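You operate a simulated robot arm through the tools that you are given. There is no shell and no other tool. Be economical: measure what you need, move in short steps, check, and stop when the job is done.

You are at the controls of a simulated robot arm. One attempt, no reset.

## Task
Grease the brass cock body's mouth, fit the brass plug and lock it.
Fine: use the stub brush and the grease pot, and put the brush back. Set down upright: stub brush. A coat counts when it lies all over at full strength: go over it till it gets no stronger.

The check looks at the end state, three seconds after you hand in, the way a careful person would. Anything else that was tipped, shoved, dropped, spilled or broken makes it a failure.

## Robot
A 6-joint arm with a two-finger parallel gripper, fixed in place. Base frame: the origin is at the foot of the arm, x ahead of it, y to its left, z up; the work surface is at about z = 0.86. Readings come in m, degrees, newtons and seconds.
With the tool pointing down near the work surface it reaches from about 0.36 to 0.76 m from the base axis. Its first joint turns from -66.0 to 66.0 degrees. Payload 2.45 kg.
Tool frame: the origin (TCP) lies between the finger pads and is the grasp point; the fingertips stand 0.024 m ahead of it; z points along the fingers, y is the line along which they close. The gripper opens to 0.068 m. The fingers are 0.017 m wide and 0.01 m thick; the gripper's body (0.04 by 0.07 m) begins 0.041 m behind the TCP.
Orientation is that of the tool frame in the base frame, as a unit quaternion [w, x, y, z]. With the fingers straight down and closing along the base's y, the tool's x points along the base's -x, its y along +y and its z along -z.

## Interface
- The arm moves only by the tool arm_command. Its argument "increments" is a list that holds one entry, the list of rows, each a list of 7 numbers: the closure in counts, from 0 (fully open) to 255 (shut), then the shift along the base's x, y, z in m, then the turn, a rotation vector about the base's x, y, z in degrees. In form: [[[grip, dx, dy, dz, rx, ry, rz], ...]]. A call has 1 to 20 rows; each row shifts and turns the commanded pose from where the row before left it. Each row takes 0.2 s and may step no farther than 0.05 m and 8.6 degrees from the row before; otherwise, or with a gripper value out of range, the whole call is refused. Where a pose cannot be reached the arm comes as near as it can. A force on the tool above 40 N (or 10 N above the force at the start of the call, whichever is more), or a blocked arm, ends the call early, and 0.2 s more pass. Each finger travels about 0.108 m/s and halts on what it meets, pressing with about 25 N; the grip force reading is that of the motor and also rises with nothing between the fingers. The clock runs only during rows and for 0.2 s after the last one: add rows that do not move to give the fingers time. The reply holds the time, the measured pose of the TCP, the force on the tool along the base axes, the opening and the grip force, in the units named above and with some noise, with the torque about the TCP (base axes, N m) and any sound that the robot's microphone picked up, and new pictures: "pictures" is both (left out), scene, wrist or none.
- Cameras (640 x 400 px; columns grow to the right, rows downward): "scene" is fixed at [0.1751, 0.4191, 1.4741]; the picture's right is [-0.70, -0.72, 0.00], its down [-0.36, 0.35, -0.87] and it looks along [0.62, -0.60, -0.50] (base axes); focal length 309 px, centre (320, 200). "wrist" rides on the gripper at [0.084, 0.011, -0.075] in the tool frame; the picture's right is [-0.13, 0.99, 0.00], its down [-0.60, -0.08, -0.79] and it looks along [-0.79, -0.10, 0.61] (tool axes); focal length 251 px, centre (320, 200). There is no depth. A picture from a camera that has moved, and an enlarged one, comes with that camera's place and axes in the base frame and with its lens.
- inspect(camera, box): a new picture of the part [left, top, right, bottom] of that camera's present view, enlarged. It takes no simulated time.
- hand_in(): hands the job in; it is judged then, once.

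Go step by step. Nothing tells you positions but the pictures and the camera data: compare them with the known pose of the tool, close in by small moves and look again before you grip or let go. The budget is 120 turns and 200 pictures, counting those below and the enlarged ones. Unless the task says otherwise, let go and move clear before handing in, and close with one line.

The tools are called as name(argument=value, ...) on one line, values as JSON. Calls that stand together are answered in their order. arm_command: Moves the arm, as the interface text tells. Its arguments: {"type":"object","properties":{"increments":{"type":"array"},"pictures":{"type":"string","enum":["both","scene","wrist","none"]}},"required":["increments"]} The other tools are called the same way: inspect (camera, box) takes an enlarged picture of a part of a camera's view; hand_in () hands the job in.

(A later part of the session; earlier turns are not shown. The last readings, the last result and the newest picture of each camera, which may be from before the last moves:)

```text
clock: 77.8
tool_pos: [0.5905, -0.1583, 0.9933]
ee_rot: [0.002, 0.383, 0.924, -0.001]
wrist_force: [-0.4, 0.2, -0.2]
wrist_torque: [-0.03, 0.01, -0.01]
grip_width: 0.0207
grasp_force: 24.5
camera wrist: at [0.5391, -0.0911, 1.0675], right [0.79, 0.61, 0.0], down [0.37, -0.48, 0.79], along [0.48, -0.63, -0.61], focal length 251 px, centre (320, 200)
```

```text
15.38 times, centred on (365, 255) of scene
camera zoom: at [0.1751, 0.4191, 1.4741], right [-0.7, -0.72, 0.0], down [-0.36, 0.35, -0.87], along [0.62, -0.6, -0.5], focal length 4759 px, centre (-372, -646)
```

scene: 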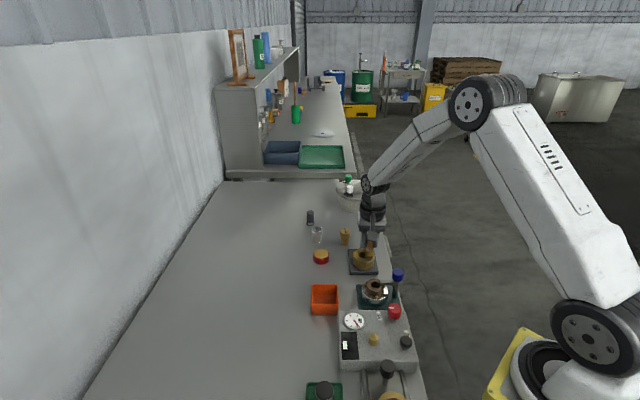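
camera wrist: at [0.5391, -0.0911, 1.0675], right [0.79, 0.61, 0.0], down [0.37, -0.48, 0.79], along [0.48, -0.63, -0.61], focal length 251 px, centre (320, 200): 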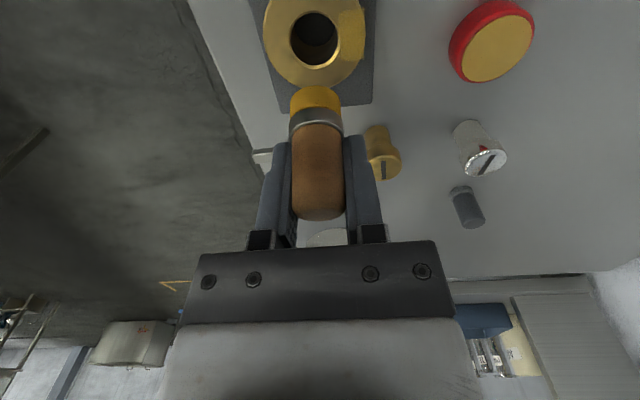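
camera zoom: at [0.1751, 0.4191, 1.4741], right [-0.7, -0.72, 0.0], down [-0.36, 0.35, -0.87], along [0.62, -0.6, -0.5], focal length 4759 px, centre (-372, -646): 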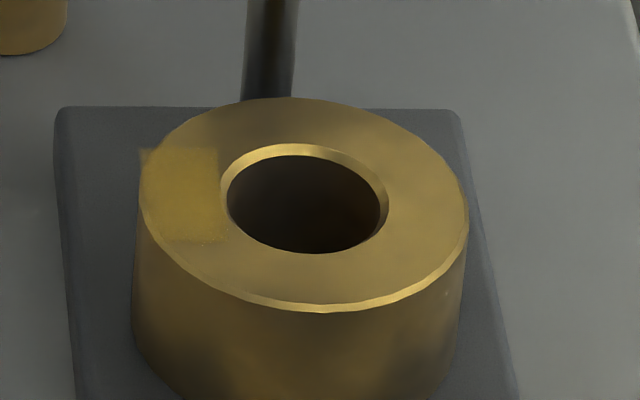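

The patch looks uniform and unchanged from the last pass. I'll check it for gaps with a tight zoom.

inspect(camera="wrist", box=[332, 0, 366, 60])

inspect(camera="scene", box=[351, 249, 363, 259])

```text
6.67 times, centred on (349, 30) of wrist
camera zoom: at [0.5391, -0.0911, 1.0675], right [0.79, 0.61, 0.0], down [0.37, -0.48, 0.79], along [0.48, -0.63, -0.61], focal length 1676 px, centre (127, 1333)
```

zoom: 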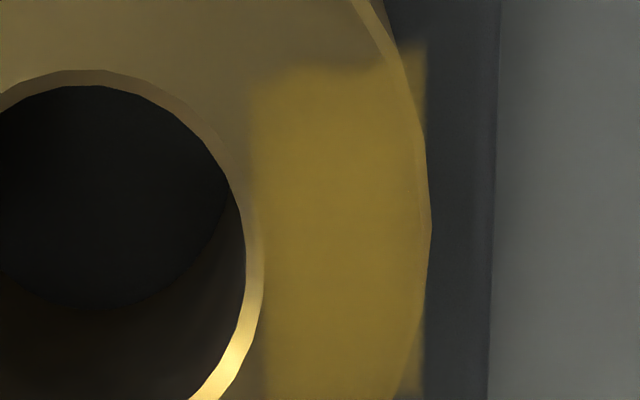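

```text
16.00 times, centred on (357, 254) of scene
camera zoom: at [0.1751, 0.4191, 1.4741], right [-0.7, -0.72, 0.0], down [-0.36, 0.35, -0.87], along [0.62, -0.6, -0.5], focal length 4950 px, centre (-272, -664)
```

zoom: 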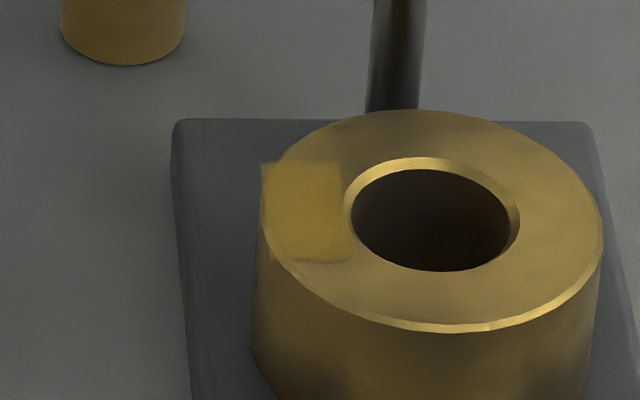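

The near corner (toward the camera) looks slightly softer. I'll give that end one more pass with firm contact.

arm_command(increments=[[[255, -0.011, 0.0388, 0, 0, 0, 0], [255, 0, 0, -0.03, 0, 0, 0], [255, 0, 0, -0.0185, 0, 0, 0], [255, 0, 0, -0.0015, 0, 0, 0], [255, 0, 0, 0, 0, 0, 0]]], pictures="none")

arm_command(increments=[[[255, 0, 0, -0.0008, 0, 0, 0], [255, 0, 0, 0, 0, 0, 0]]], pictures="none")

```text
clock: 79.0
tool_pos: [0.5792, -0.1183, 0.9411]
ee_rot: [0.002, 0.384, 0.923, 0.0]
wrist_force: [-1.9, 1.9, 6.7]
wrist_torque: [0.09, 0.06, -0.01]
grip_width: 0.0204
grasp_force: 25.3
```

```text
clock: 79.6
tool_pos: [0.5797, -0.1176, 0.9417]
ee_rot: [0.004, 0.384, 0.923, -0.001]
wrist_force: [1.0, 4.6, 14.2]
wrist_torque: [0.17, 0.08, 0.0]
grip_width: 0.0203
grasp_force: 25.3
```

arm_command(increments=[[[255, 0.0022, 0.002, 0, 0, 0, 0], [255, 0.0022, 0.002, 0, 0, 0, 0], [255, -0.0022, -0.002, 0, 0, 0, 0], [255, -0.0022, -0.002, 0, 0, 0, 0], [255, 0.0041, -0.0043, 0, 0, 0, 0], [255, 0.0041, -0.0043, 0, 0, 0, 0], [255, 0.0041, -0.0043, 0, 0, 0, 0], [255, 0.0041, -0.0043, 0, 0, 0, 0], [255, 0.0022, 0.002, -0.0003, 0, 0, 0], [255, 0.0022, 0.002, 0, 0, 0, 0], [255, -0.0041, 0.0043, 0, 0, 0, 0], [255, -0.0041, 0.0043, -0.0003, 0, 0, 0], [255, -0.0041, 0.0043, 0, 0, 0, 0], [255, -0.0041, 0.0043, 0, 0, 0, 0], [255, 0, 0, 0, 0, 0, 0]]], pictures="none")

arm_command(increments=[[[255, 0, 0, 0.03, 0, 0, 0], [255, 0.0065, -0.043, 0.02, 0, 0, 0], [255, 0, 0, 0, 0, 0, 0]]], pictures="wrist")

inspect(camera="wrist", box=[332, 0, 366, 60])

inspect(camera="scene", box=[351, 249, 363, 259])

```text
clock: 82.8
tool_pos: [0.5843, -0.1144, 0.9413]
ee_rot: [0.001, 0.382, 0.924, 0.0]
wrist_force: [1.1, -0.3, -0.4]
wrist_torque: [-0.02, -0.03, 0.02]
grip_width: 0.0205
grasp_force: 24.7
```

```text
clock: 83.6
tool_pos: [0.5912, -0.1577, 0.9924]
ee_rot: [0.001, 0.384, 0.923, 0.0]
wrist_force: [-0.2, 0.0, -0.8]
wrist_torque: [0.02, 0.01, 0.01]
grip_width: 0.0205
grasp_force: 25.0
camera wrist: at [0.541, -0.0902, 1.0675], right [0.79, 0.61, 0.0], down [0.37, -0.48, 0.79], along [0.48, -0.63, -0.61], focal length 251 px, centre (320, 200)
```

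wrist: 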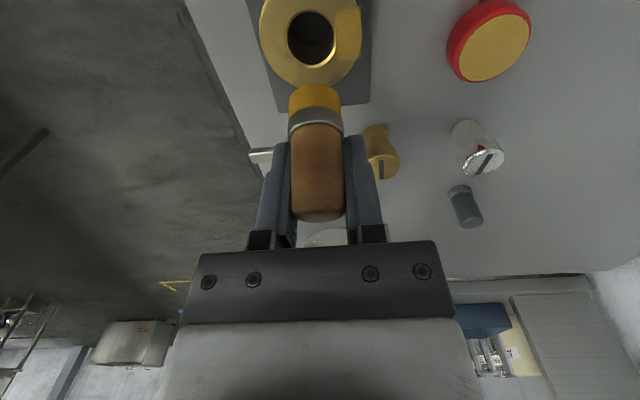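

```text
6.67 times, centred on (349, 30) of wrist
camera zoom: at [0.541, -0.0902, 1.0675], right [0.79, 0.61, 0.0], down [0.37, -0.48, 0.79], along [0.48, -0.63, -0.61], focal length 1676 px, centre (127, 1333)
```

zoom: 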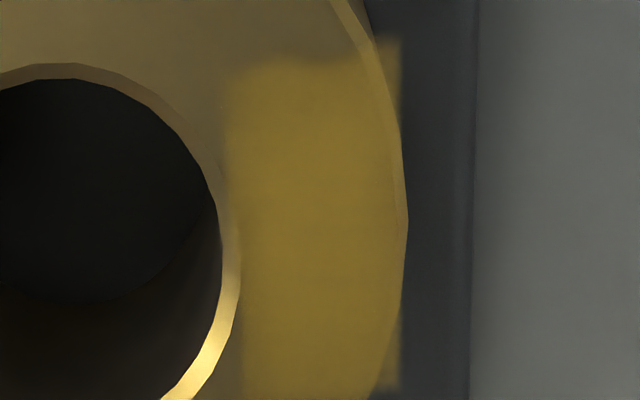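

```text
16.00 times, centred on (357, 254) of scene
camera zoom: at [0.1751, 0.4191, 1.4741], right [-0.7, -0.72, 0.0], down [-0.36, 0.35, -0.87], along [0.62, -0.6, -0.5], focal length 4950 px, centre (-272, -664)
```

zoom: 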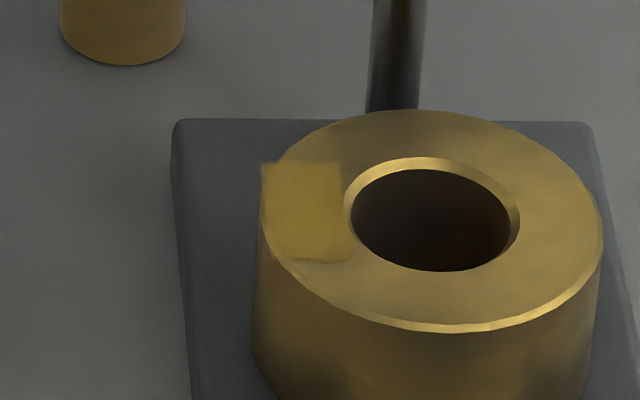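

The coat is uniform and no stronger than before, so it's done. Next I'll return the brush to its original spot (0.610,-0.0195).

arm_command(increments=[[[255, 0.0063, 0.046, 0, 0, 0, 0], [255, 0.0063, 0.046, 0, 0, 0, 0], [255, 0.0063, 0.046, 0, 0, 0, 0], [255, 0, 0, -0.04, 0, 0, 0], [255, 0, 0, -0.04, 0, 0, 0], [255, 0, 0, -0.006, 0, 0, 0], [255, 0, 0, 0, 0, 0, 0]]], pictures="both")

inspect(camera="scene", box=[295, 230, 355, 290])

```text
clock: 85.2
tool_pos: [0.609, -0.0188, 0.9065]
ee_rot: [0.001, 0.383, 0.924, -0.001]
wrist_force: [0.3, -0.4, -1.0]
wrist_torque: [-0.03, -0.02, 0.04]
grip_width: 0.0206
grasp_force: 25.3
camera wrist: at [0.5581, 0.0475, 0.9804], right [0.79, 0.61, 0.0], down [0.37, -0.48, 0.79], along [0.48, -0.63, -0.61], focal length 251 px, centre (320, 200)
```

scene: 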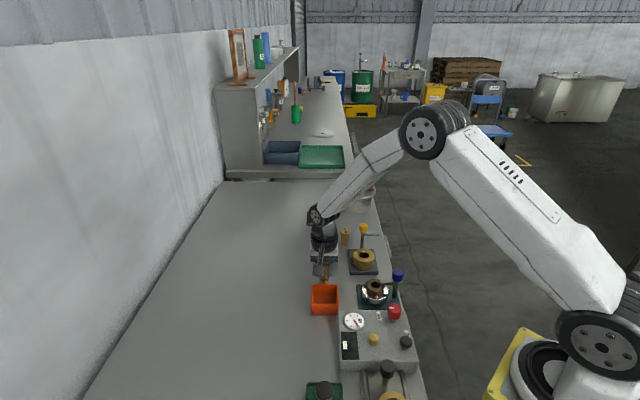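
wrist: 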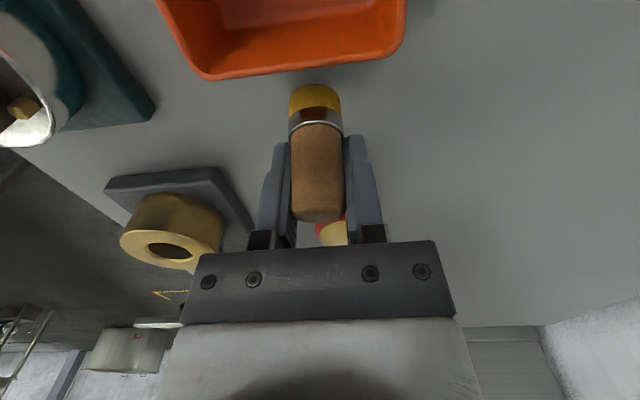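

```text
6.67 times, centred on (325, 260) of scene
camera zoom: at [0.1751, 0.4191, 1.4741], right [-0.7, -0.72, 0.0], down [-0.36, 0.35, -0.87], along [0.62, -0.6, -0.5], focal length 2062 px, centre (287, -200)
```

zoom: 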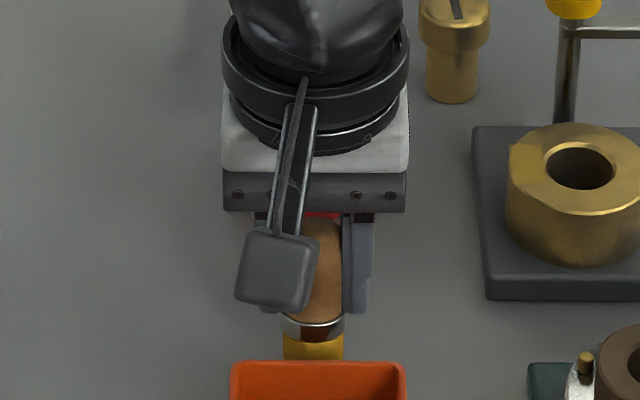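

The brush hangs just above its spot. I'll lower it until it touches.

arm_command(increments=[[[255, 0, 0, -0.003, 0, 0, 0], [255, 0, 0, -0.002, 0, 0, 0], [255, 0, 0, 0, 0, 0, 0]]], pictures="none")

arm_command(increments=[[[255, 0, 0, -0.0015, 0, 0, 0], [255, 0, 0, 0, 0, 0, 0]]], pictures="none")

```text
clock: 86.0
tool_pos: [0.6072, -0.0191, 0.9011]
ee_rot: [0.001, 0.384, 0.923, 0.0]
wrist_force: [-0.7, 0.2, -0.3]
wrist_torque: [0.01, 0.0, 0.0]
grip_width: 0.0206
grasp_force: 25.4
```

```text
clock: 86.6
tool_pos: [0.6089, -0.0198, 0.8987]
ee_rot: [0.001, 0.383, 0.924, 0.0]
wrist_force: [-0.8, 0.0, 0.1]
wrist_torque: [0.02, 0.0, 0.0]
grip_width: 0.0206
grasp_force: 25.1
```

arm_command(increments=[[[255, 0, 0, -0.001, 0, 0, 0], [255, 0, 0, 0, 0, 0, 0]]], pictures="none")

arm_command(increments=[[[255, 0, 0, -0.0008, 0, 0, 0], [255, 0, 0, 0, 0, 0, 0]]], pictures="none")

```text
clock: 87.2
tool_pos: [0.6076, -0.0194, 0.8966]
ee_rot: [0.001, 0.384, 0.923, 0.0]
wrist_force: [0.4, 0.9, -0.4]
wrist_torque: [0.04, 0.0, -0.03]
grip_width: 0.0206
grasp_force: 24.3
```

```text
clock: 87.8
tool_pos: [0.6082, -0.0185, 0.8967]
ee_rot: [0.001, 0.382, 0.924, -0.001]
wrist_force: [-0.4, 0.7, -0.5]
wrist_torque: [-0.02, 0.0, -0.01]
grip_width: 0.0207
grasp_force: 25.2
```

arm_command(increments=[[[255, 0, 0, -0.001, 0, 0, 0], [255, 0, 0, 0, 0, 0, 0]]], pictures="none")

arm_command(increments=[[[255, 0, 0, -0.0008, 0, 0, 0], [255, 0, 0, 0, 0, 0, 0]]], pictures="wrist")

```text
clock: 88.4
tool_pos: [0.6082, -0.019, 0.8958]
ee_rot: [0.001, 0.383, 0.924, -0.001]
wrist_force: [-1.6, -1.1, 6.7]
wrist_torque: [0.04, 0.11, 0.02]
grip_width: 0.0208
grasp_force: 25.3
```

```text
clock: 89.0
tool_pos: [0.6085, -0.019, 0.896]
ee_rot: [0.002, 0.383, 0.924, 0.001]
wrist_force: [-2.3, -0.7, 15.2]
wrist_torque: [0.09, 0.19, 0.0]
grip_width: 0.0206
grasp_force: 25.5
camera wrist: at [0.5576, 0.0484, 0.9705], right [0.79, 0.61, 0.0], down [0.37, -0.48, 0.8], along [0.48, -0.63, -0.61], focal length 251 px, centre (320, 200)
```

wrist: 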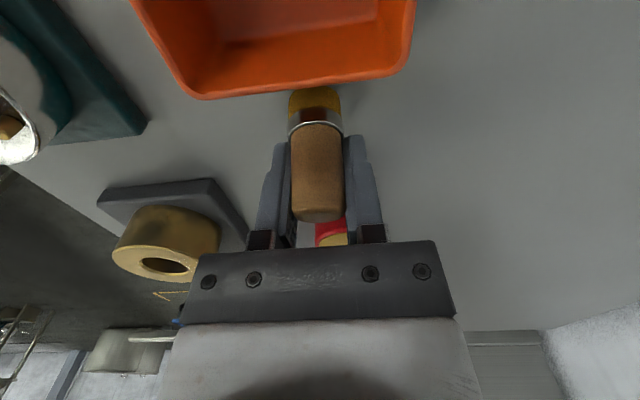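

It has touched down. I'll relieve the pressure and open slowly.

arm_command(increments=[[[255, 0, 0, 0.001, 0, 0, 0], [172, 0, 0, 0, 0, 0, 0], [164, 0, 0, 0, 0, 0, 0], [150, 0, 0, 0, 0, 0, 0], [120, 0, 0, 0, 0, 0, 0], [60, 0, 0, 0, 0, 0, 0], [0, 0, 0, 0, 0, 0, 0], [0, 0, 0, 0, 0, 0, 0]]], pictures="wrist")

arm_command(increments=[[[0, 0, 0, 0.02, 0, 0, 0], [0, 0, 0, 0.04, 0, 0, 0], [0, 0, 0, 0.04, 0, 0, 0], [0, 0, 0, 0, 0, 0, 0]]], pictures="both")

inspect(camera="scene", box=[295, 220, 355, 290])

```text
clock: 90.8
tool_pos: [0.6074, -0.019, 0.8963]
ee_rot: [0.001, 0.384, 0.923, -0.001]
wrist_force: [0.6, -0.5, -0.3]
wrist_torque: [0.01, 0.0, 0.02]
grip_width: 0.068
grasp_force: 0.0
camera wrist: at [0.5572, 0.0479, 0.971], right [0.79, 0.61, 0.0], down [0.37, -0.48, 0.79], along [0.48, -0.63, -0.61], focal length 251 px, centre (320, 200)
```

wrist: 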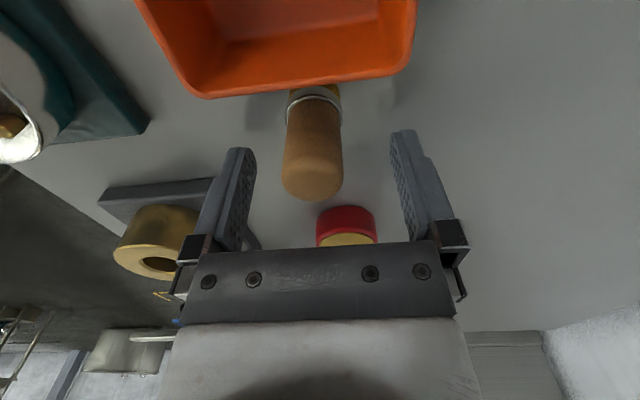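

```text
clock: 91.8
tool_pos: [0.6063, -0.0201, 0.9967]
ee_rot: [0.0, 0.382, 0.924, -0.002]
wrist_force: [1.2, -0.1, -0.5]
wrist_torque: [-0.02, 0.0, 0.02]
grip_width: 0.0677
grasp_force: 0.0
camera wrist: at [0.5562, 0.0474, 1.0723], right [0.79, 0.61, 0.0], down [0.37, -0.48, 0.79], along [0.48, -0.63, -0.61], focal length 251 px, centre (320, 200)
```

scene: 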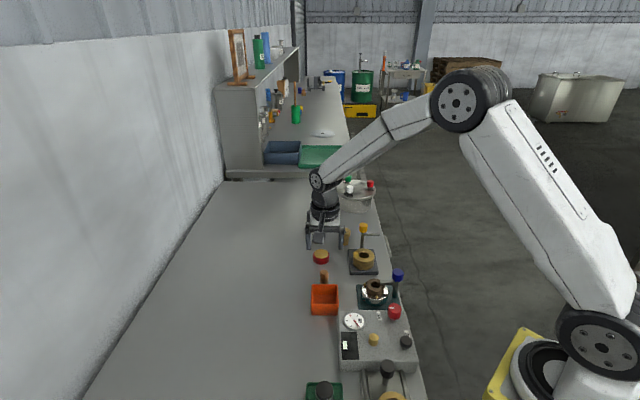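
wrist: 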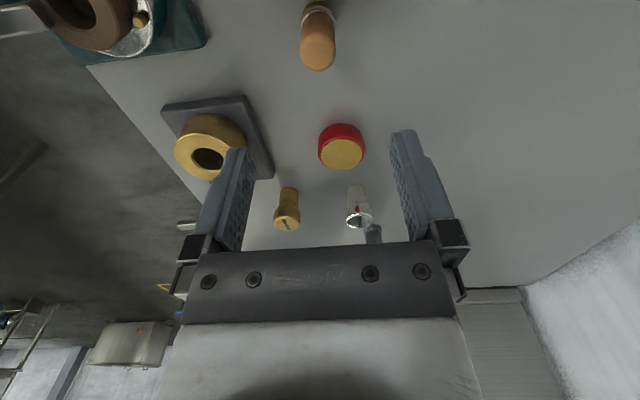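

```text
5.71 times, centred on (325, 255) of scene
camera zoom: at [0.1751, 0.4191, 1.4741], right [-0.7, -0.72, 0.0], down [-0.36, 0.35, -0.87], along [0.62, -0.6, -0.5], focal length 1768 px, centre (291, -114)
```

zoom: 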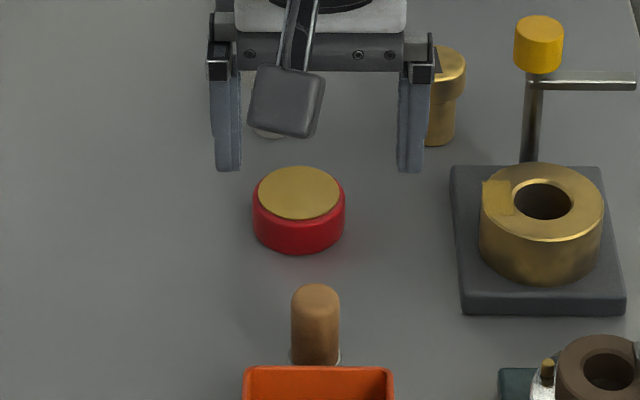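

The brush is standing, but it seems to have shifted about 2 cm toward the orange box on release. I'll look closely.

inspect(camera="wrist", box=[270, 0, 370, 80])

inspect(camera="scene", box=[305, 260, 345, 320])

```text
5.00 times, centred on (320, 40) of wrist
camera zoom: at [0.5562, 0.0474, 1.0723], right [0.79, 0.61, 0.0], down [0.37, -0.48, 0.79], along [0.48, -0.63, -0.61], focal length 1257 px, centre (320, 1000)
```

zoom: 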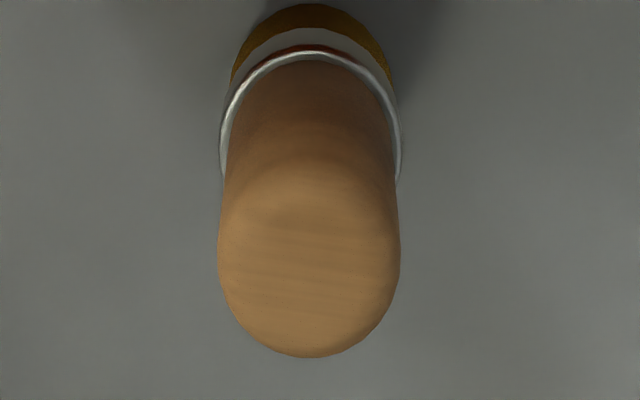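

```text
6.67 times, centred on (325, 290) of scene
camera zoom: at [0.1751, 0.4191, 1.4741], right [-0.7, -0.72, 0.0], down [-0.36, 0.35, -0.87], along [0.62, -0.6, -0.5], focal length 2062 px, centre (287, -400)
```

zoom: 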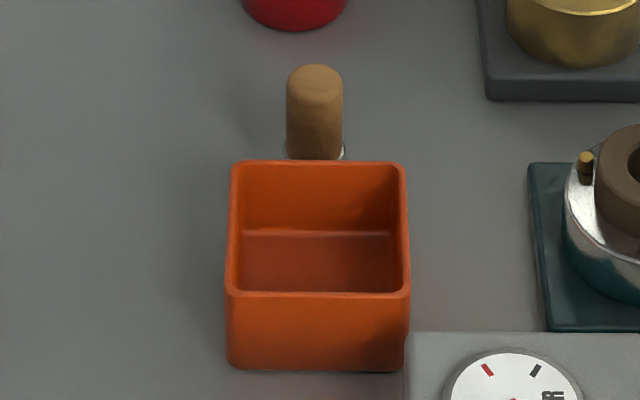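

The brush stands upright at (0.594,-0.0025). I'll regrip it, centred this time, and set it back at its original place.

arm_command(increments=[[[0, -0.0123, 0.0174, 0, 0, 0, 0], [0, 0, 0, -0.04, 0, 0, 0], [0, 0, 0, -0.04, 0, 0, 0], [0, 0, 0, -0.006, 0, 0, 0], [0, 0, 0, 0, 0, 0, 0]]], pictures="wrist")

```text
clock: 93.0
tool_pos: [0.596, -0.002, 0.9108]
ee_rot: [0.001, 0.383, 0.924, 0.0]
wrist_force: [-0.8, -0.7, -0.1]
wrist_torque: [0.01, -0.02, -0.01]
grip_width: 0.0675
grasp_force: 0.0
camera wrist: at [0.5449, 0.0659, 0.9855], right [0.79, 0.61, 0.0], down [0.37, -0.48, 0.79], along [0.48, -0.63, -0.61], focal length 251 px, centre (320, 200)
```

wrist: 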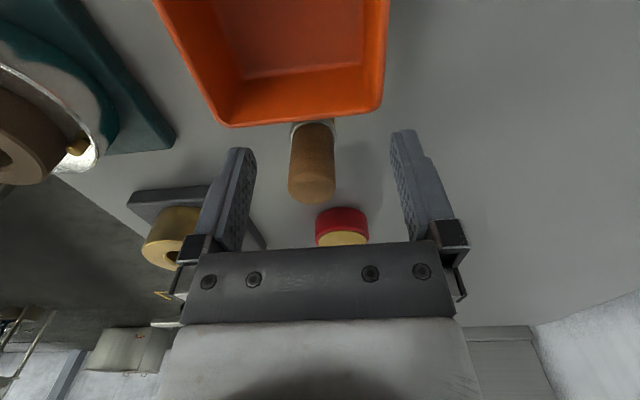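

The handle is about 3 mm to one side. I'll centre on it and close.

arm_command(increments=[[[0, -0.0024, -0.002, 0, 0, 0, 0], [100, 0, 0, 0, 0, 0, 0], [255, 0, 0, 0, 0, 0, 0], [255, 0, 0, 0, 0, 0, 0], [255, 0, 0, 0, 0, 0, 0]]], pictures="wrist")

```text
clock: 94.2
tool_pos: [0.5927, -0.0039, 0.9094]
ee_rot: [0.001, 0.383, 0.924, 0.0]
wrist_force: [-0.5, 0.3, -0.7]
wrist_torque: [-0.02, 0.0, -0.01]
grip_width: 0.0204
grasp_force: 25.5
camera wrist: at [0.5422, 0.0636, 0.9851], right [0.79, 0.61, 0.0], down [0.37, -0.48, 0.79], along [0.48, -0.63, -0.61], focal length 251 px, centre (320, 200)
```

wrist: 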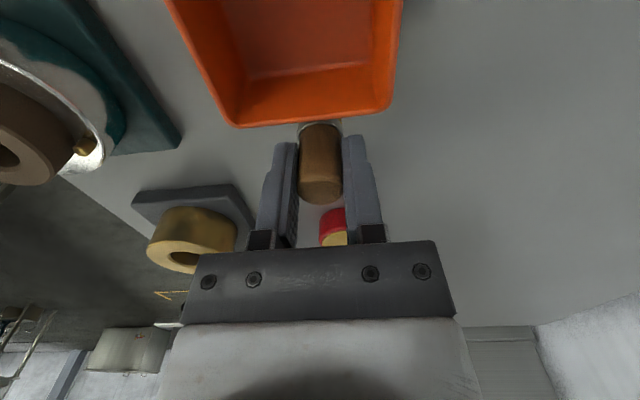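

Gripped. I'll lift slightly, shift to the original spot, and lower by the same amount.

arm_command(increments=[[[255, 0, 0, 0.01, 0, 0, 0], [255, 0.0085, -0.008, 0, 0, 0, 0], [255, 0.0085, -0.008, 0, 0, 0, 0], [255, 0, 0, 0, 0, 0, 0], [255, 0, 0, -0.006, 0, 0, 0], [255, 0, 0, -0.0035, 0, 0, 0], [255, 0, 0, 0, 0, 0, 0]]], pictures="wrist")

inspect(camera="scene", box=[295, 240, 355, 300])

```text
clock: 95.8
tool_pos: [0.6109, -0.0196, 0.9116]
ee_rot: [0.0, 0.383, 0.924, -0.001]
wrist_force: [0.1, -0.2, 0.4]
wrist_torque: [-0.01, 0.01, -0.03]
grip_width: 0.0204
grasp_force: 25.7
camera wrist: at [0.5594, 0.0479, 0.9856], right [0.79, 0.61, 0.0], down [0.37, -0.48, 0.79], along [0.48, -0.63, -0.61], focal length 251 px, centre (320, 200)
```

wrist: 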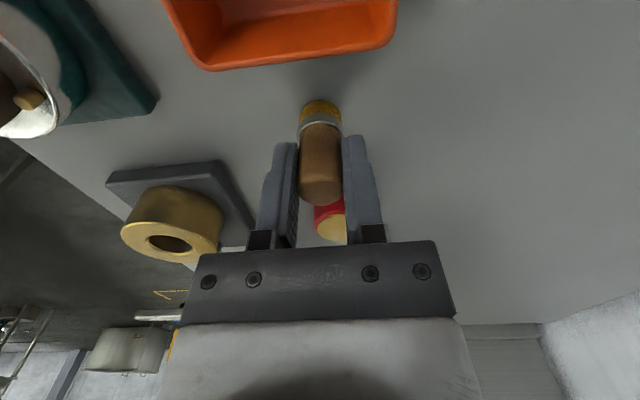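

```text
6.67 times, centred on (325, 270) of scene
camera zoom: at [0.1751, 0.4191, 1.4741], right [-0.7, -0.72, 0.0], down [-0.36, 0.35, -0.87], along [0.62, -0.6, -0.5], focal length 2062 px, centre (287, -267)
```

zoom: 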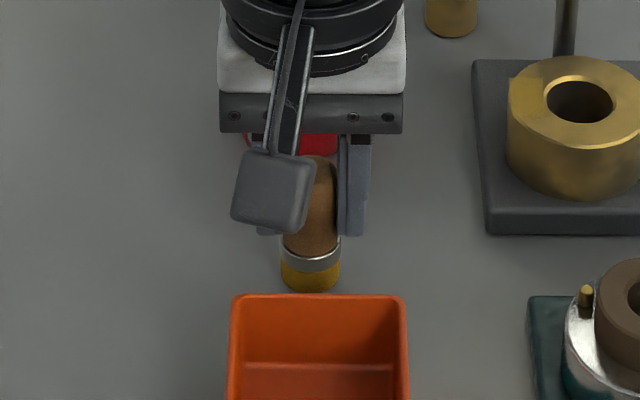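

arm_command(increments=[[[255, 0, 0, -0.0008, 0, 0, 0], [255, 0, 0, 0, 0, 0, 0]]], pictures="none")

arm_command(increments=[[[255, 0, 0, -0.0008, 0, 0, 0], [255, 0, 0, 0, 0, 0, 0]]], pictures="none")

```text
clock: 96.4
tool_pos: [0.6101, -0.0199, 0.9105]
ee_rot: [0.0, 0.384, 0.923, 0.0]
wrist_force: [0.9, -0.3, 0.6]
wrist_torque: [0.04, -0.01, -0.02]
grip_width: 0.0205
grasp_force: 25.2
```

```text
clock: 97.0
tool_pos: [0.6102, -0.0205, 0.9108]
ee_rot: [0.002, 0.384, 0.923, -0.001]
wrist_force: [-3.7, 1.8, 11.8]
wrist_torque: [0.09, 0.14, -0.03]
grip_width: 0.0201
grasp_force: 24.8
```

The brush has touched down, so I'll ease up and open slowly, then rise.

arm_command(increments=[[[255, 0, 0, 0.0007, 0, 0, 0], [172, 0, 0, 0, 0, 0, 0], [160, 0, 0, 0, 0, 0, 0], [120, 0, 0, 0, 0, 0, 0], [60, 0, 0, 0, 0, 0, 0], [0, 0, 0, 0, 0, 0, 0], [0, 0, 0, 0.02, 0, 0, 0], [0, 0, 0, 0.04, 0, 0, 0], [0, 0, 0, 0.04, 0, 0, 0], [0, 0, 0, 0, 0, 0, 0]]], pictures="wrist")

inspect(camera="scene", box=[295, 220, 375, 290])

inspect(camera="wrist", box=[240, 60, 400, 240])

```text
clock: 99.2
tool_pos: [0.6101, -0.0201, 1.0089]
ee_rot: [0.001, 0.383, 0.924, -0.001]
wrist_force: [0.6, -0.4, -0.4]
wrist_torque: [0.04, -0.03, -0.02]
grip_width: 0.0681
grasp_force: 0.1
camera wrist: at [0.5587, 0.0472, 1.0839], right [0.79, 0.61, 0.0], down [0.37, -0.48, 0.79], along [0.48, -0.63, -0.61], focal length 251 px, centre (320, 200)
```

wrist: 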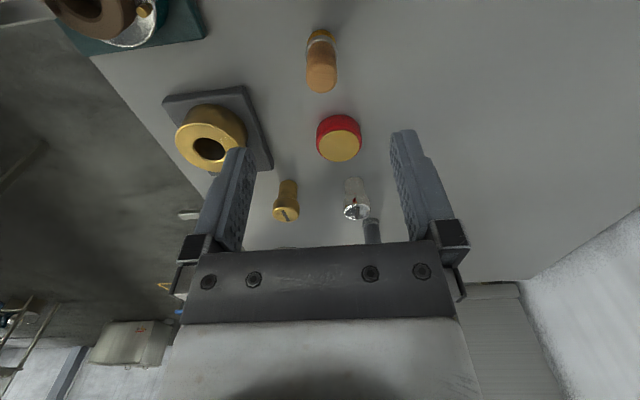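

```text
5.71 times, centred on (335, 255) of scene
camera zoom: at [0.1751, 0.4191, 1.4741], right [-0.7, -0.72, 0.0], down [-0.36, 0.35, -0.87], along [0.62, -0.6, -0.5], focal length 1768 px, centre (234, -114)
```

zoom: 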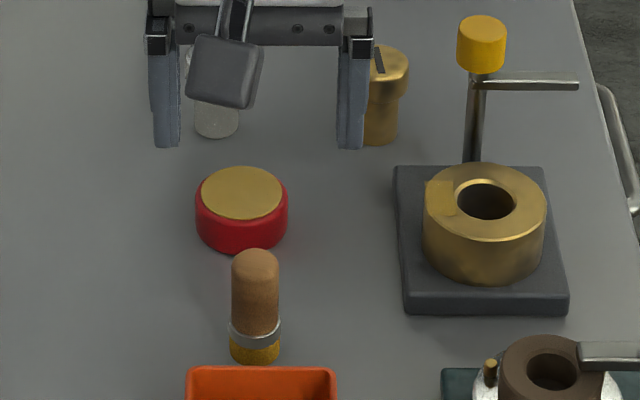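

```text
2.22 times, centred on (320, 150) of wrist
camera zoom: at [0.5587, 0.0472, 1.0839], right [0.79, 0.61, 0.0], down [0.37, -0.48, 0.79], along [0.48, -0.63, -0.61], focal length 559 px, centre (320, 311)
```

zoom: 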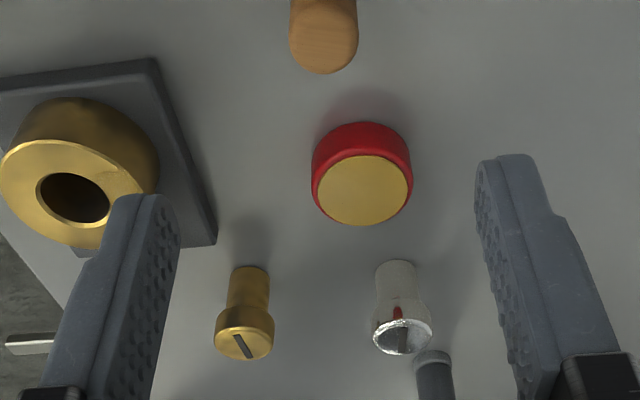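

The brush is back at its spot, upright. The plug stands at about (0.681,-0.182) with its head top near 0.905–0.912, so I'll move above it.

arm_command(increments=[[[0, 0.01785, -0.0404, 0, 0, 0, 0], [0, 0.01785, -0.0404, 0, 0, 0, 0], [0, 0.01785, -0.0404, 0, 0, 0, 0], [0, 0.01785, -0.0404, 0, 0, 0, 0], [0, 0, 0, -0.03, 0, 0, 0], [0, 0, 0, -0.02, 0, 0, 0], [0, 0, 0, 0, 0, 0, 0]]], pictures="wrist")

inspect(camera="wrist", box=[250, 60, 390, 200])

inspect(camera="scene", box=[310, 200, 390, 280])

```text
clock: 100.8
tool_pos: [0.6833, -0.1821, 0.956]
ee_rot: [0.001, 0.384, 0.924, -0.001]
wrist_force: [0.1, -1.9, -0.7]
wrist_torque: [0.02, -0.02, -0.01]
grip_width: 0.068
grasp_force: 0.1
camera wrist: at [0.6324, -0.1147, 1.0315], right [0.79, 0.61, 0.0], down [0.37, -0.48, 0.79], along [0.48, -0.63, -0.61], focal length 251 px, centre (320, 200)
```

wrist: 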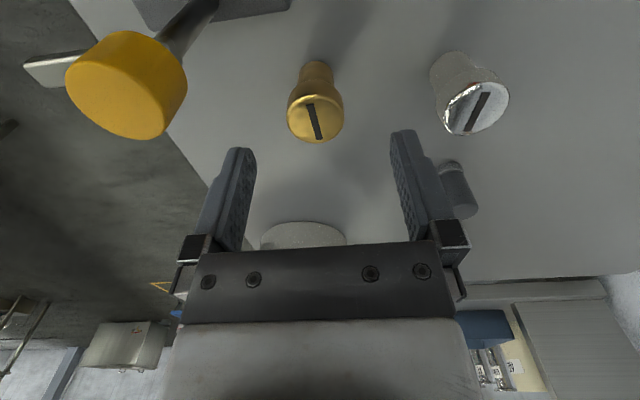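

```text
2.86 times, centred on (320, 130) of wrist
camera zoom: at [0.6324, -0.1147, 1.0315], right [0.79, 0.61, 0.0], down [0.37, -0.48, 0.79], along [0.48, -0.63, -0.61], focal length 718 px, centre (320, 400)
```

zoom: 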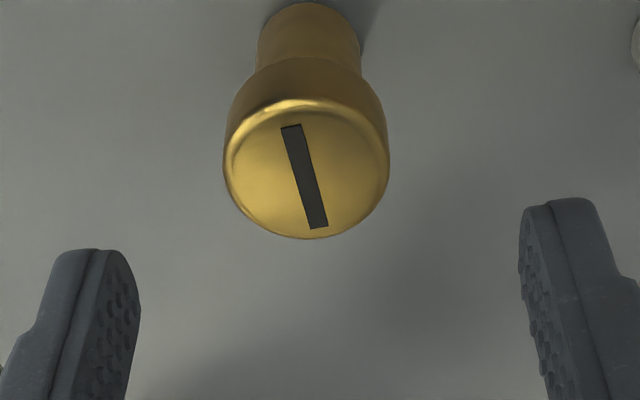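

```text
5.00 times, centred on (350, 240) of scene
camera zoom: at [0.1751, 0.4191, 1.4741], right [-0.7, -0.72, 0.0], down [-0.36, 0.35, -0.87], along [0.62, -0.6, -0.5], focal length 1547 px, centre (170, 0)
```

zoom: 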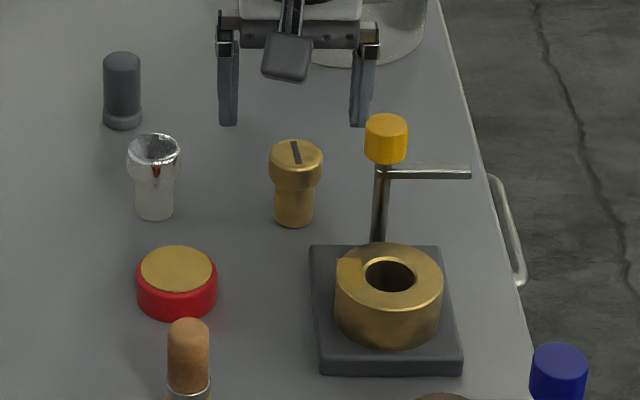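

The plug head spans z≈0.896–0.911 on a stem about 36 mm long. I'll grip only the head, with the tips at about 0.897, so the fingers stay clear of the body face later.

arm_command(increments=[[[0, -0.0025, 0, -0.015, 0, 0, 0], [0, 0, 0, -0.015, 0, 0, 0], [0, 0, 0, -0.005, 0, 0, 0], [0, 0, 0, 0, 0, 0, 0]]], pictures="wrist")

inspect(camera="scene", box=[320, 210, 370, 260])

inspect(camera="wrist", box=[190, 80, 450, 240])

```text
clock: 101.8
tool_pos: [0.6805, -0.1819, 0.9239]
ee_rot: [0.0, 0.383, 0.924, 0.0]
wrist_force: [0.1, 0.9, -1.1]
wrist_torque: [-0.03, -0.01, -0.01]
grip_width: 0.0682
grasp_force: 0.0
camera wrist: at [0.6293, -0.1147, 0.9979], right [0.79, 0.61, 0.0], down [0.37, -0.48, 0.79], along [0.48, -0.63, -0.61], focal length 251 px, centre (320, 200)
```

wrist: 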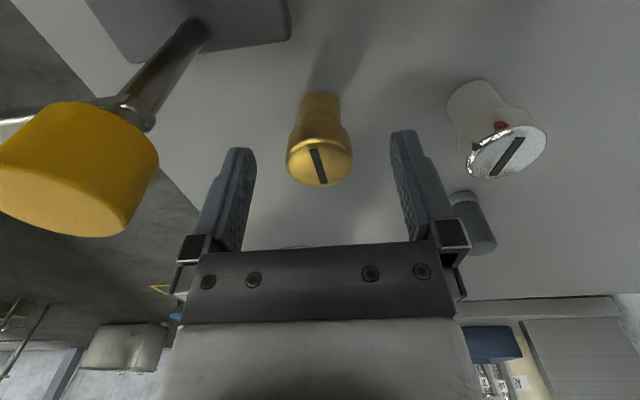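

```text
8.00 times, centred on (345, 235) of scene
camera zoom: at [0.1751, 0.4191, 1.4741], right [-0.7, -0.72, 0.0], down [-0.36, 0.35, -0.87], along [0.62, -0.6, -0.5], focal length 2475 px, centre (120, -80)
```

zoom: 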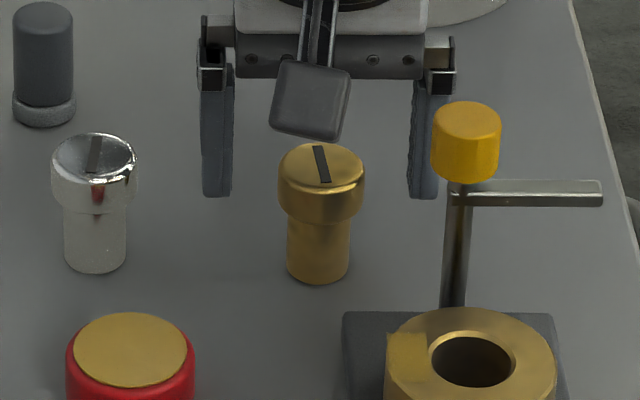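

```text
2.46 times, centred on (320, 160) of wrist
camera zoom: at [0.6293, -0.1147, 0.9979], right [0.79, 0.61, 0.0], down [0.37, -0.48, 0.79], along [0.48, -0.63, -0.61], focal length 619 px, centre (320, 298)
```

zoom: 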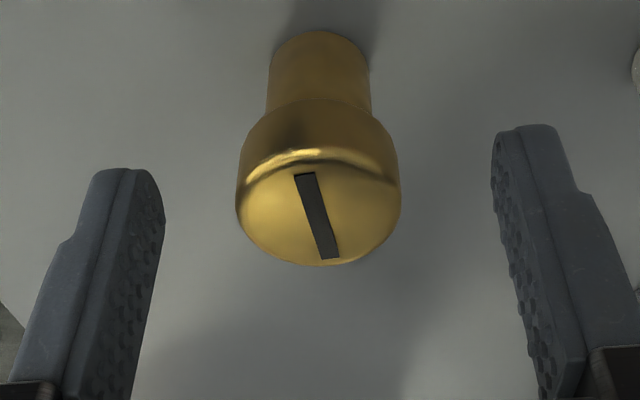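

The plug is about 4 mm farther along the view direction, with its head at 0.894–0.909. I'll correct the position, lower 3 mm and close.

arm_command(increments=[[[0, 0.0024, -0.003, -0.003, 0, 0, 0], [60, 0, 0, 0, 0, 0, 0], [255, 0, 0, 0, 0, 0, 0], [255, 0, 0, 0, 0, 0, 0], [255, 0, 0, 0, 0, 0, 0]]], pictures="wrist")

inspect(camera="scene", box=[320, 210, 370, 260])

```text
clock: 103.0
tool_pos: [0.6831, -0.1855, 0.9224]
ee_rot: [0.001, 0.383, 0.924, -0.001]
wrist_force: [-0.9, -0.7, 1.3]
wrist_torque: [-0.02, 0.0, 0.02]
grip_width: 0.0326
grasp_force: 25.0
camera wrist: at [0.6317, -0.1176, 0.9964], right [0.79, 0.61, 0.0], down [0.37, -0.48, 0.79], along [0.48, -0.63, -0.61], focal length 251 px, centre (320, 200)
```

wrist: 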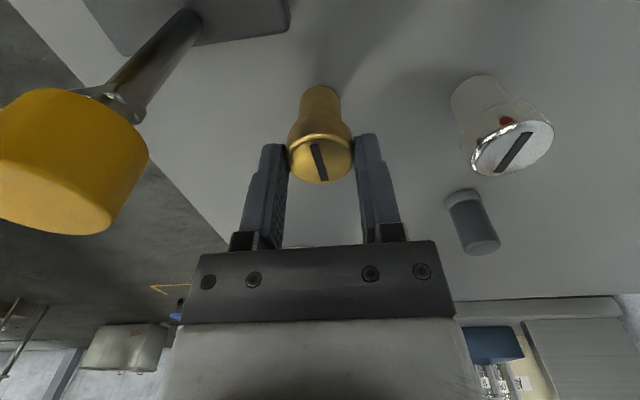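

```text
8.00 times, centred on (345, 235) of scene
camera zoom: at [0.175, 0.4191, 1.4741], right [-0.7, -0.72, 0.0], down [-0.36, 0.35, -0.87], along [0.62, -0.6, -0.5], focal length 2475 px, centre (120, -80)
```

zoom: 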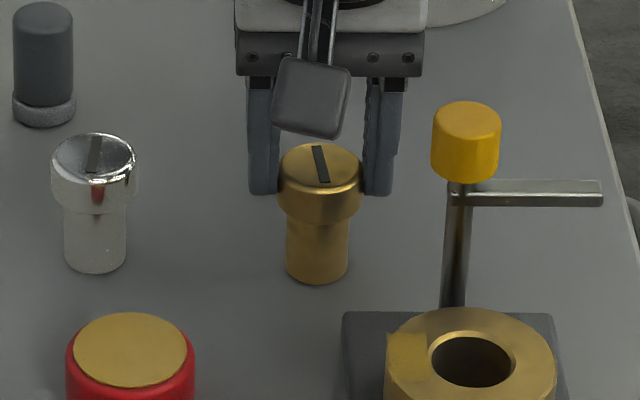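

I have the plug by its head (32.6 mm). I'll lift it and carry it round the latch post to above the bore.

arm_command(increments=[[[255, 0, 0, 0.02, 0, 0, 0], [255, 0, 0, 0.02, 0, 0, 0], [255, 0, 0, 0.022, 0, 0, 0], [255, -0.0115, 0.0365, 0, 0, 0, 0], [255, -0.0115, 0.0365, 0, 0, 0, 0], [255, -0.0433, -0.0146, 0, 0, 0, 0], [255, -0.0433, -0.0146, 0, 0, 0, 0], [255, 0, 0, 0, 0, 0, 0], [255, 0, 0, 0, 0, 0, 0]]], pictures="wrist")

inspect(camera="wrist", box=[240, 40, 400, 200])

inspect(camera="scene", box=[335, 220, 395, 280])

```text
clock: 105.0
tool_pos: [0.5698, -0.1412, 0.9816]
ee_rot: [0.001, 0.383, 0.924, 0.0]
wrist_force: [0.3, 0.1, -1.1]
wrist_torque: [0.01, 0.0, -0.02]
grip_width: 0.0325
grasp_force: 24.7
camera wrist: at [0.5194, -0.0741, 1.0564], right [0.79, 0.61, 0.0], down [0.37, -0.48, 0.79], along [0.48, -0.63, -0.61], focal length 251 px, centre (320, 200)
```

wrist: 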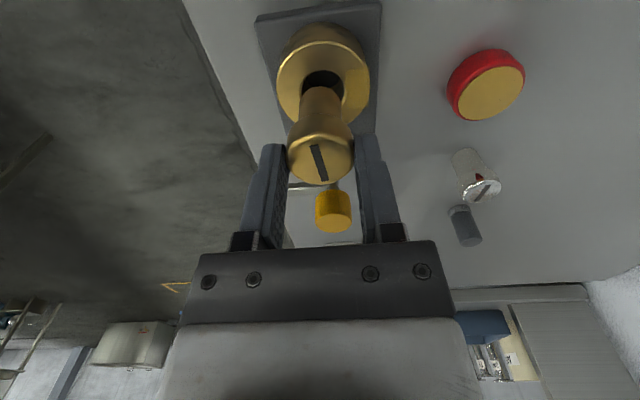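

```text
2.50 times, centred on (320, 120) of wrist
camera zoom: at [0.5194, -0.0741, 1.0564], right [0.79, 0.61, 0.0], down [0.37, -0.48, 0.79], along [0.48, -0.63, -0.61], focal length 629 px, centre (320, 400)
```

zoom: 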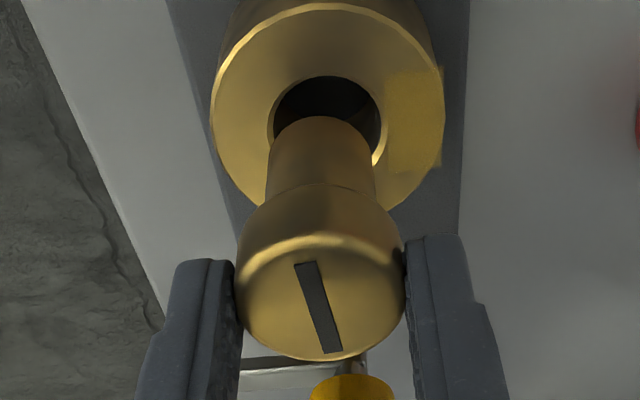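

```text
6.67 times, centred on (365, 250) of scene
camera zoom: at [0.1751, 0.4191, 1.4741], right [-0.7, -0.72, 0.0], down [-0.36, 0.35, -0.87], along [0.62, -0.6, -0.5], focal length 2062 px, centre (20, -133)
```

zoom: 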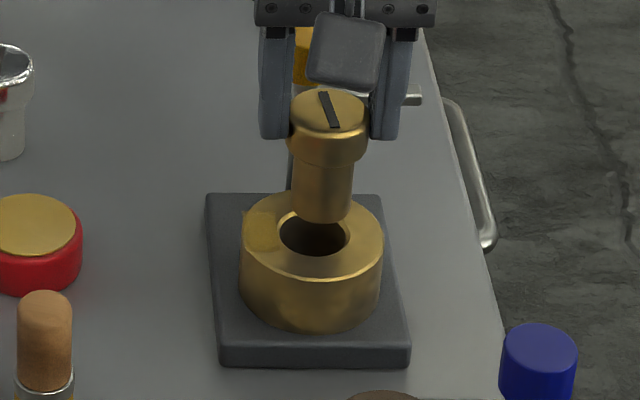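

The plug is about 2 mm short of the bore axis. I'll shift (+1.4,+1.5) mm, descend to just above the mouth, and check.

arm_command(increments=[[[255, 0.0014, 0.0015, 0, 0, 0, 0], [255, 0, 0, -0.008, 0, 0, 0], [255, 0, 0, -0.006, 0, 0, 0], [255, 0, 0, 0, 0, 0, 0], [255, 0, 0, 0, 0, 0, 0]]], pictures="wrist")

inspect(camera="wrist", box=[260, 40, 380, 160])

inspect(camera="scene", box=[345, 230, 385, 270])

```text
clock: 106.2
tool_pos: [0.573, -0.1399, 0.9695]
ee_rot: [0.001, 0.383, 0.924, 0.0]
wrist_force: [-0.6, 0.2, -1.7]
wrist_torque: [0.04, 0.01, -0.01]
grip_width: 0.0325
grasp_force: 24.8
camera wrist: at [0.5215, -0.073, 1.044], right [0.79, 0.61, 0.0], down [0.37, -0.48, 0.79], along [0.48, -0.63, -0.61], focal length 251 px, centre (320, 200)
```

wrist: 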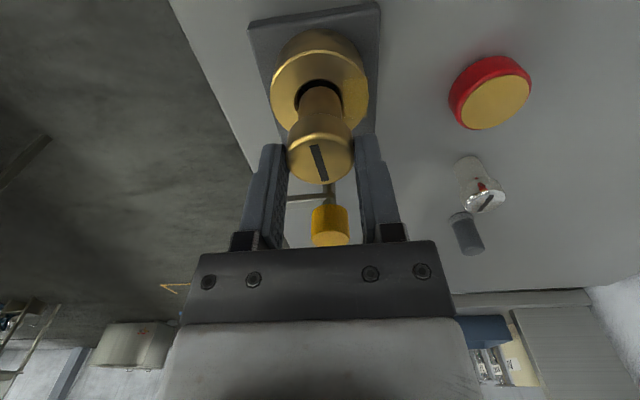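

```text
3.33 times, centred on (320, 100) of wrist
camera zoom: at [0.5215, -0.073, 1.044], right [0.79, 0.61, 0.0], down [0.37, -0.48, 0.79], along [0.48, -0.63, -0.61], focal length 838 px, centre (320, 533)
```

zoom: 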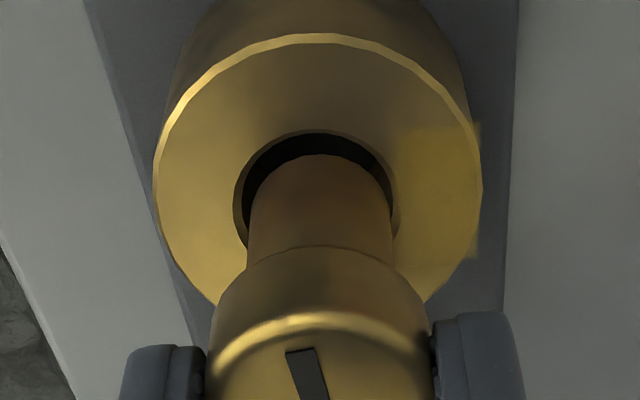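

```text
10.00 times, centred on (365, 250) of scene
camera zoom: at [0.1751, 0.4191, 1.4741], right [-0.7, -0.72, 0.0], down [-0.36, 0.35, -0.87], along [0.62, -0.6, -0.5], focal length 3093 px, centre (-130, -300)
```

zoom: 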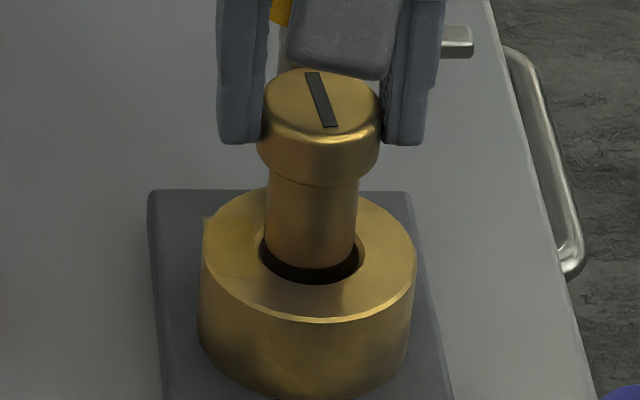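

The alignment is nearly right; the plug should go about 1 mm away from the camera. I'll correct that and lower it into the bore while watching the force.

arm_command(increments=[[[255, 0.0002, -0.0011, 0, 0, 0, 0], [255, 0, 0, -0.004, 0, 0, 0], [255, 0, 0, -0.004, 0, 0, 0], [255, 0, 0, -0.004, 0, 0, 0], [255, 0, 0, 0, 0, 0, 0]]], pictures="none")

```text
clock: 107.4
tool_pos: [0.5731, -0.1407, 0.9573]
ee_rot: [0.001, 0.382, 0.924, -0.001]
wrist_force: [0.3, 0.5, -1.2]
wrist_torque: [-0.02, 0.02, 0.0]
grip_width: 0.0325
grasp_force: 24.8
```

It has entered the bore freely. I'll continue down.

arm_command(increments=[[[255, 0, 0, -0.005, 0, 0, 0], [255, 0, 0, -0.005, 0, 0, 0], [255, 0, 0, -0.005, 0, 0, 0], [255, 0, 0, -0.005, 0, 0, 0], [255, 0, 0, 0, 0, 0, 0]]], pictures="wrist")

inspect(camera="scene", box=[345, 230, 385, 270])

```text
clock: 108.6
tool_pos: [0.5747, -0.1409, 0.9376]
ee_rot: [0.001, 0.383, 0.924, 0.0]
wrist_force: [-0.9, -1.3, -1.2]
wrist_torque: [-0.04, 0.04, -0.01]
grip_width: 0.0327
grasp_force: 24.9
camera wrist: at [0.5228, -0.073, 1.0122], right [0.79, 0.61, 0.0], down [0.37, -0.48, 0.79], along [0.48, -0.63, -0.61], focal length 251 px, centre (320, 200)
```

wrist: 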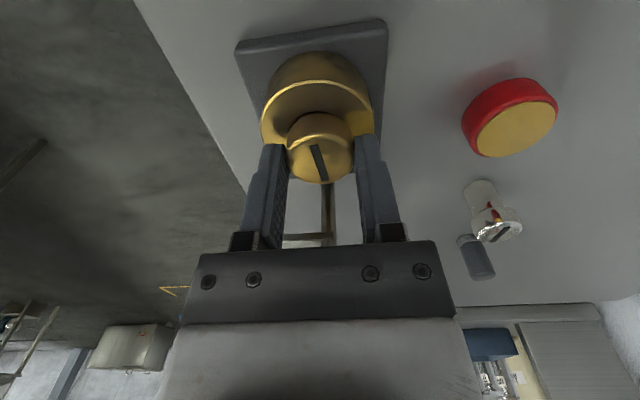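

```text
10.00 times, centred on (365, 250) of scene
camera zoom: at [0.1751, 0.4191, 1.4741], right [-0.7, -0.72, 0.0], down [-0.36, 0.35, -0.87], along [0.62, -0.6, -0.5], focal length 3093 px, centre (-130, -300)
```

zoom: 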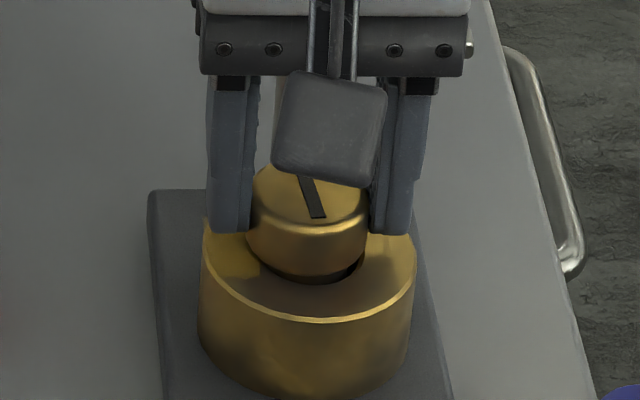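

The remaining gap is several millimetres. I'll keep lowering gently.

arm_command(increments=[[[255, 0, 0, -0.002, 0, 0, 0], [255, 0, 0, -0.002, 0, 0, 0], [255, 0, 0, 0, 0, 0, 0]]], pictures="none")

arm_command(increments=[[[255, 0, 0, -0.0012, 0, 0, 0], [255, 0, 0, 0, 0, 0, 0]]], pictures="none")

arm_command(increments=[[[255, 0, 0, -0.001, 0, 0, 0], [255, 0, 0, 0, 0, 0, 0]]], pictures="none")

```text
clock: 109.4
tool_pos: [0.5746, -0.1404, 0.9342]
ee_rot: [0.002, 0.384, 0.923, 0.0]
wrist_force: [-5.9, -1.8, 21.4]
wrist_torque: [-0.2, 0.26, -0.04]
grip_width: 0.0324
grasp_force: 25.1
```

```text
clock: 110.0
tool_pos: [0.5738, -0.1411, 0.933]
ee_rot: [0.003, 0.382, 0.924, 0.001]
wrist_force: [0.1, -4.1, 19.3]
wrist_torque: [-0.29, 0.01, -0.04]
grip_width: 0.0326
grasp_force: 25.0
```

```text
clock: 110.6
tool_pos: [0.5742, -0.1412, 0.9313]
ee_rot: [0.001, 0.384, 0.923, -0.001]
wrist_force: [0.8, -6.3, 18.8]
wrist_torque: [-0.42, 0.0, -0.04]
grip_width: 0.0327
grasp_force: 25.4
```

I feel about 19 N. I'll check whether the head has seated.

inspect(camera="scene", box=[345, 230, 385, 270])

inspect(camera="wrist", box=[240, 40, 400, 200])

```text
10.00 times, centred on (365, 250) of scene
camera zoom: at [0.1747, 0.419, 1.4742], right [-0.7, -0.72, 0.0], down [-0.36, 0.35, -0.87], along [0.62, -0.6, -0.5], focal length 3093 px, centre (-130, -300)
```

zoom: 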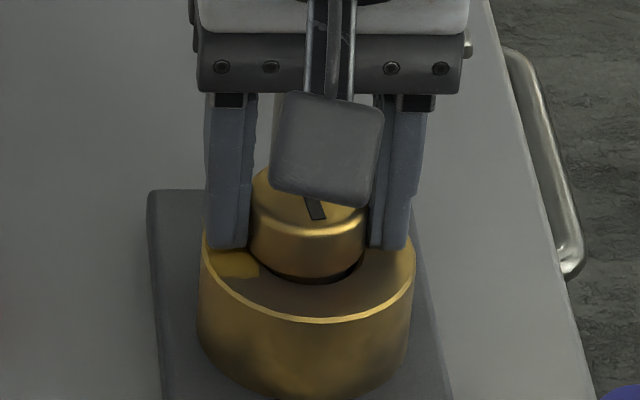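

```text
2.50 times, centred on (320, 120) of wrist
camera zoom: at [0.5231, -0.0734, 1.006], right [0.79, 0.61, 0.0], down [0.37, -0.48, 0.8], along [0.48, -0.63, -0.61], focal length 629 px, centre (320, 400)
```

zoom: 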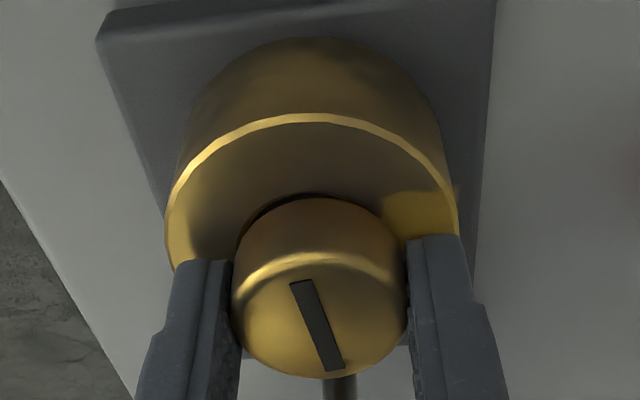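

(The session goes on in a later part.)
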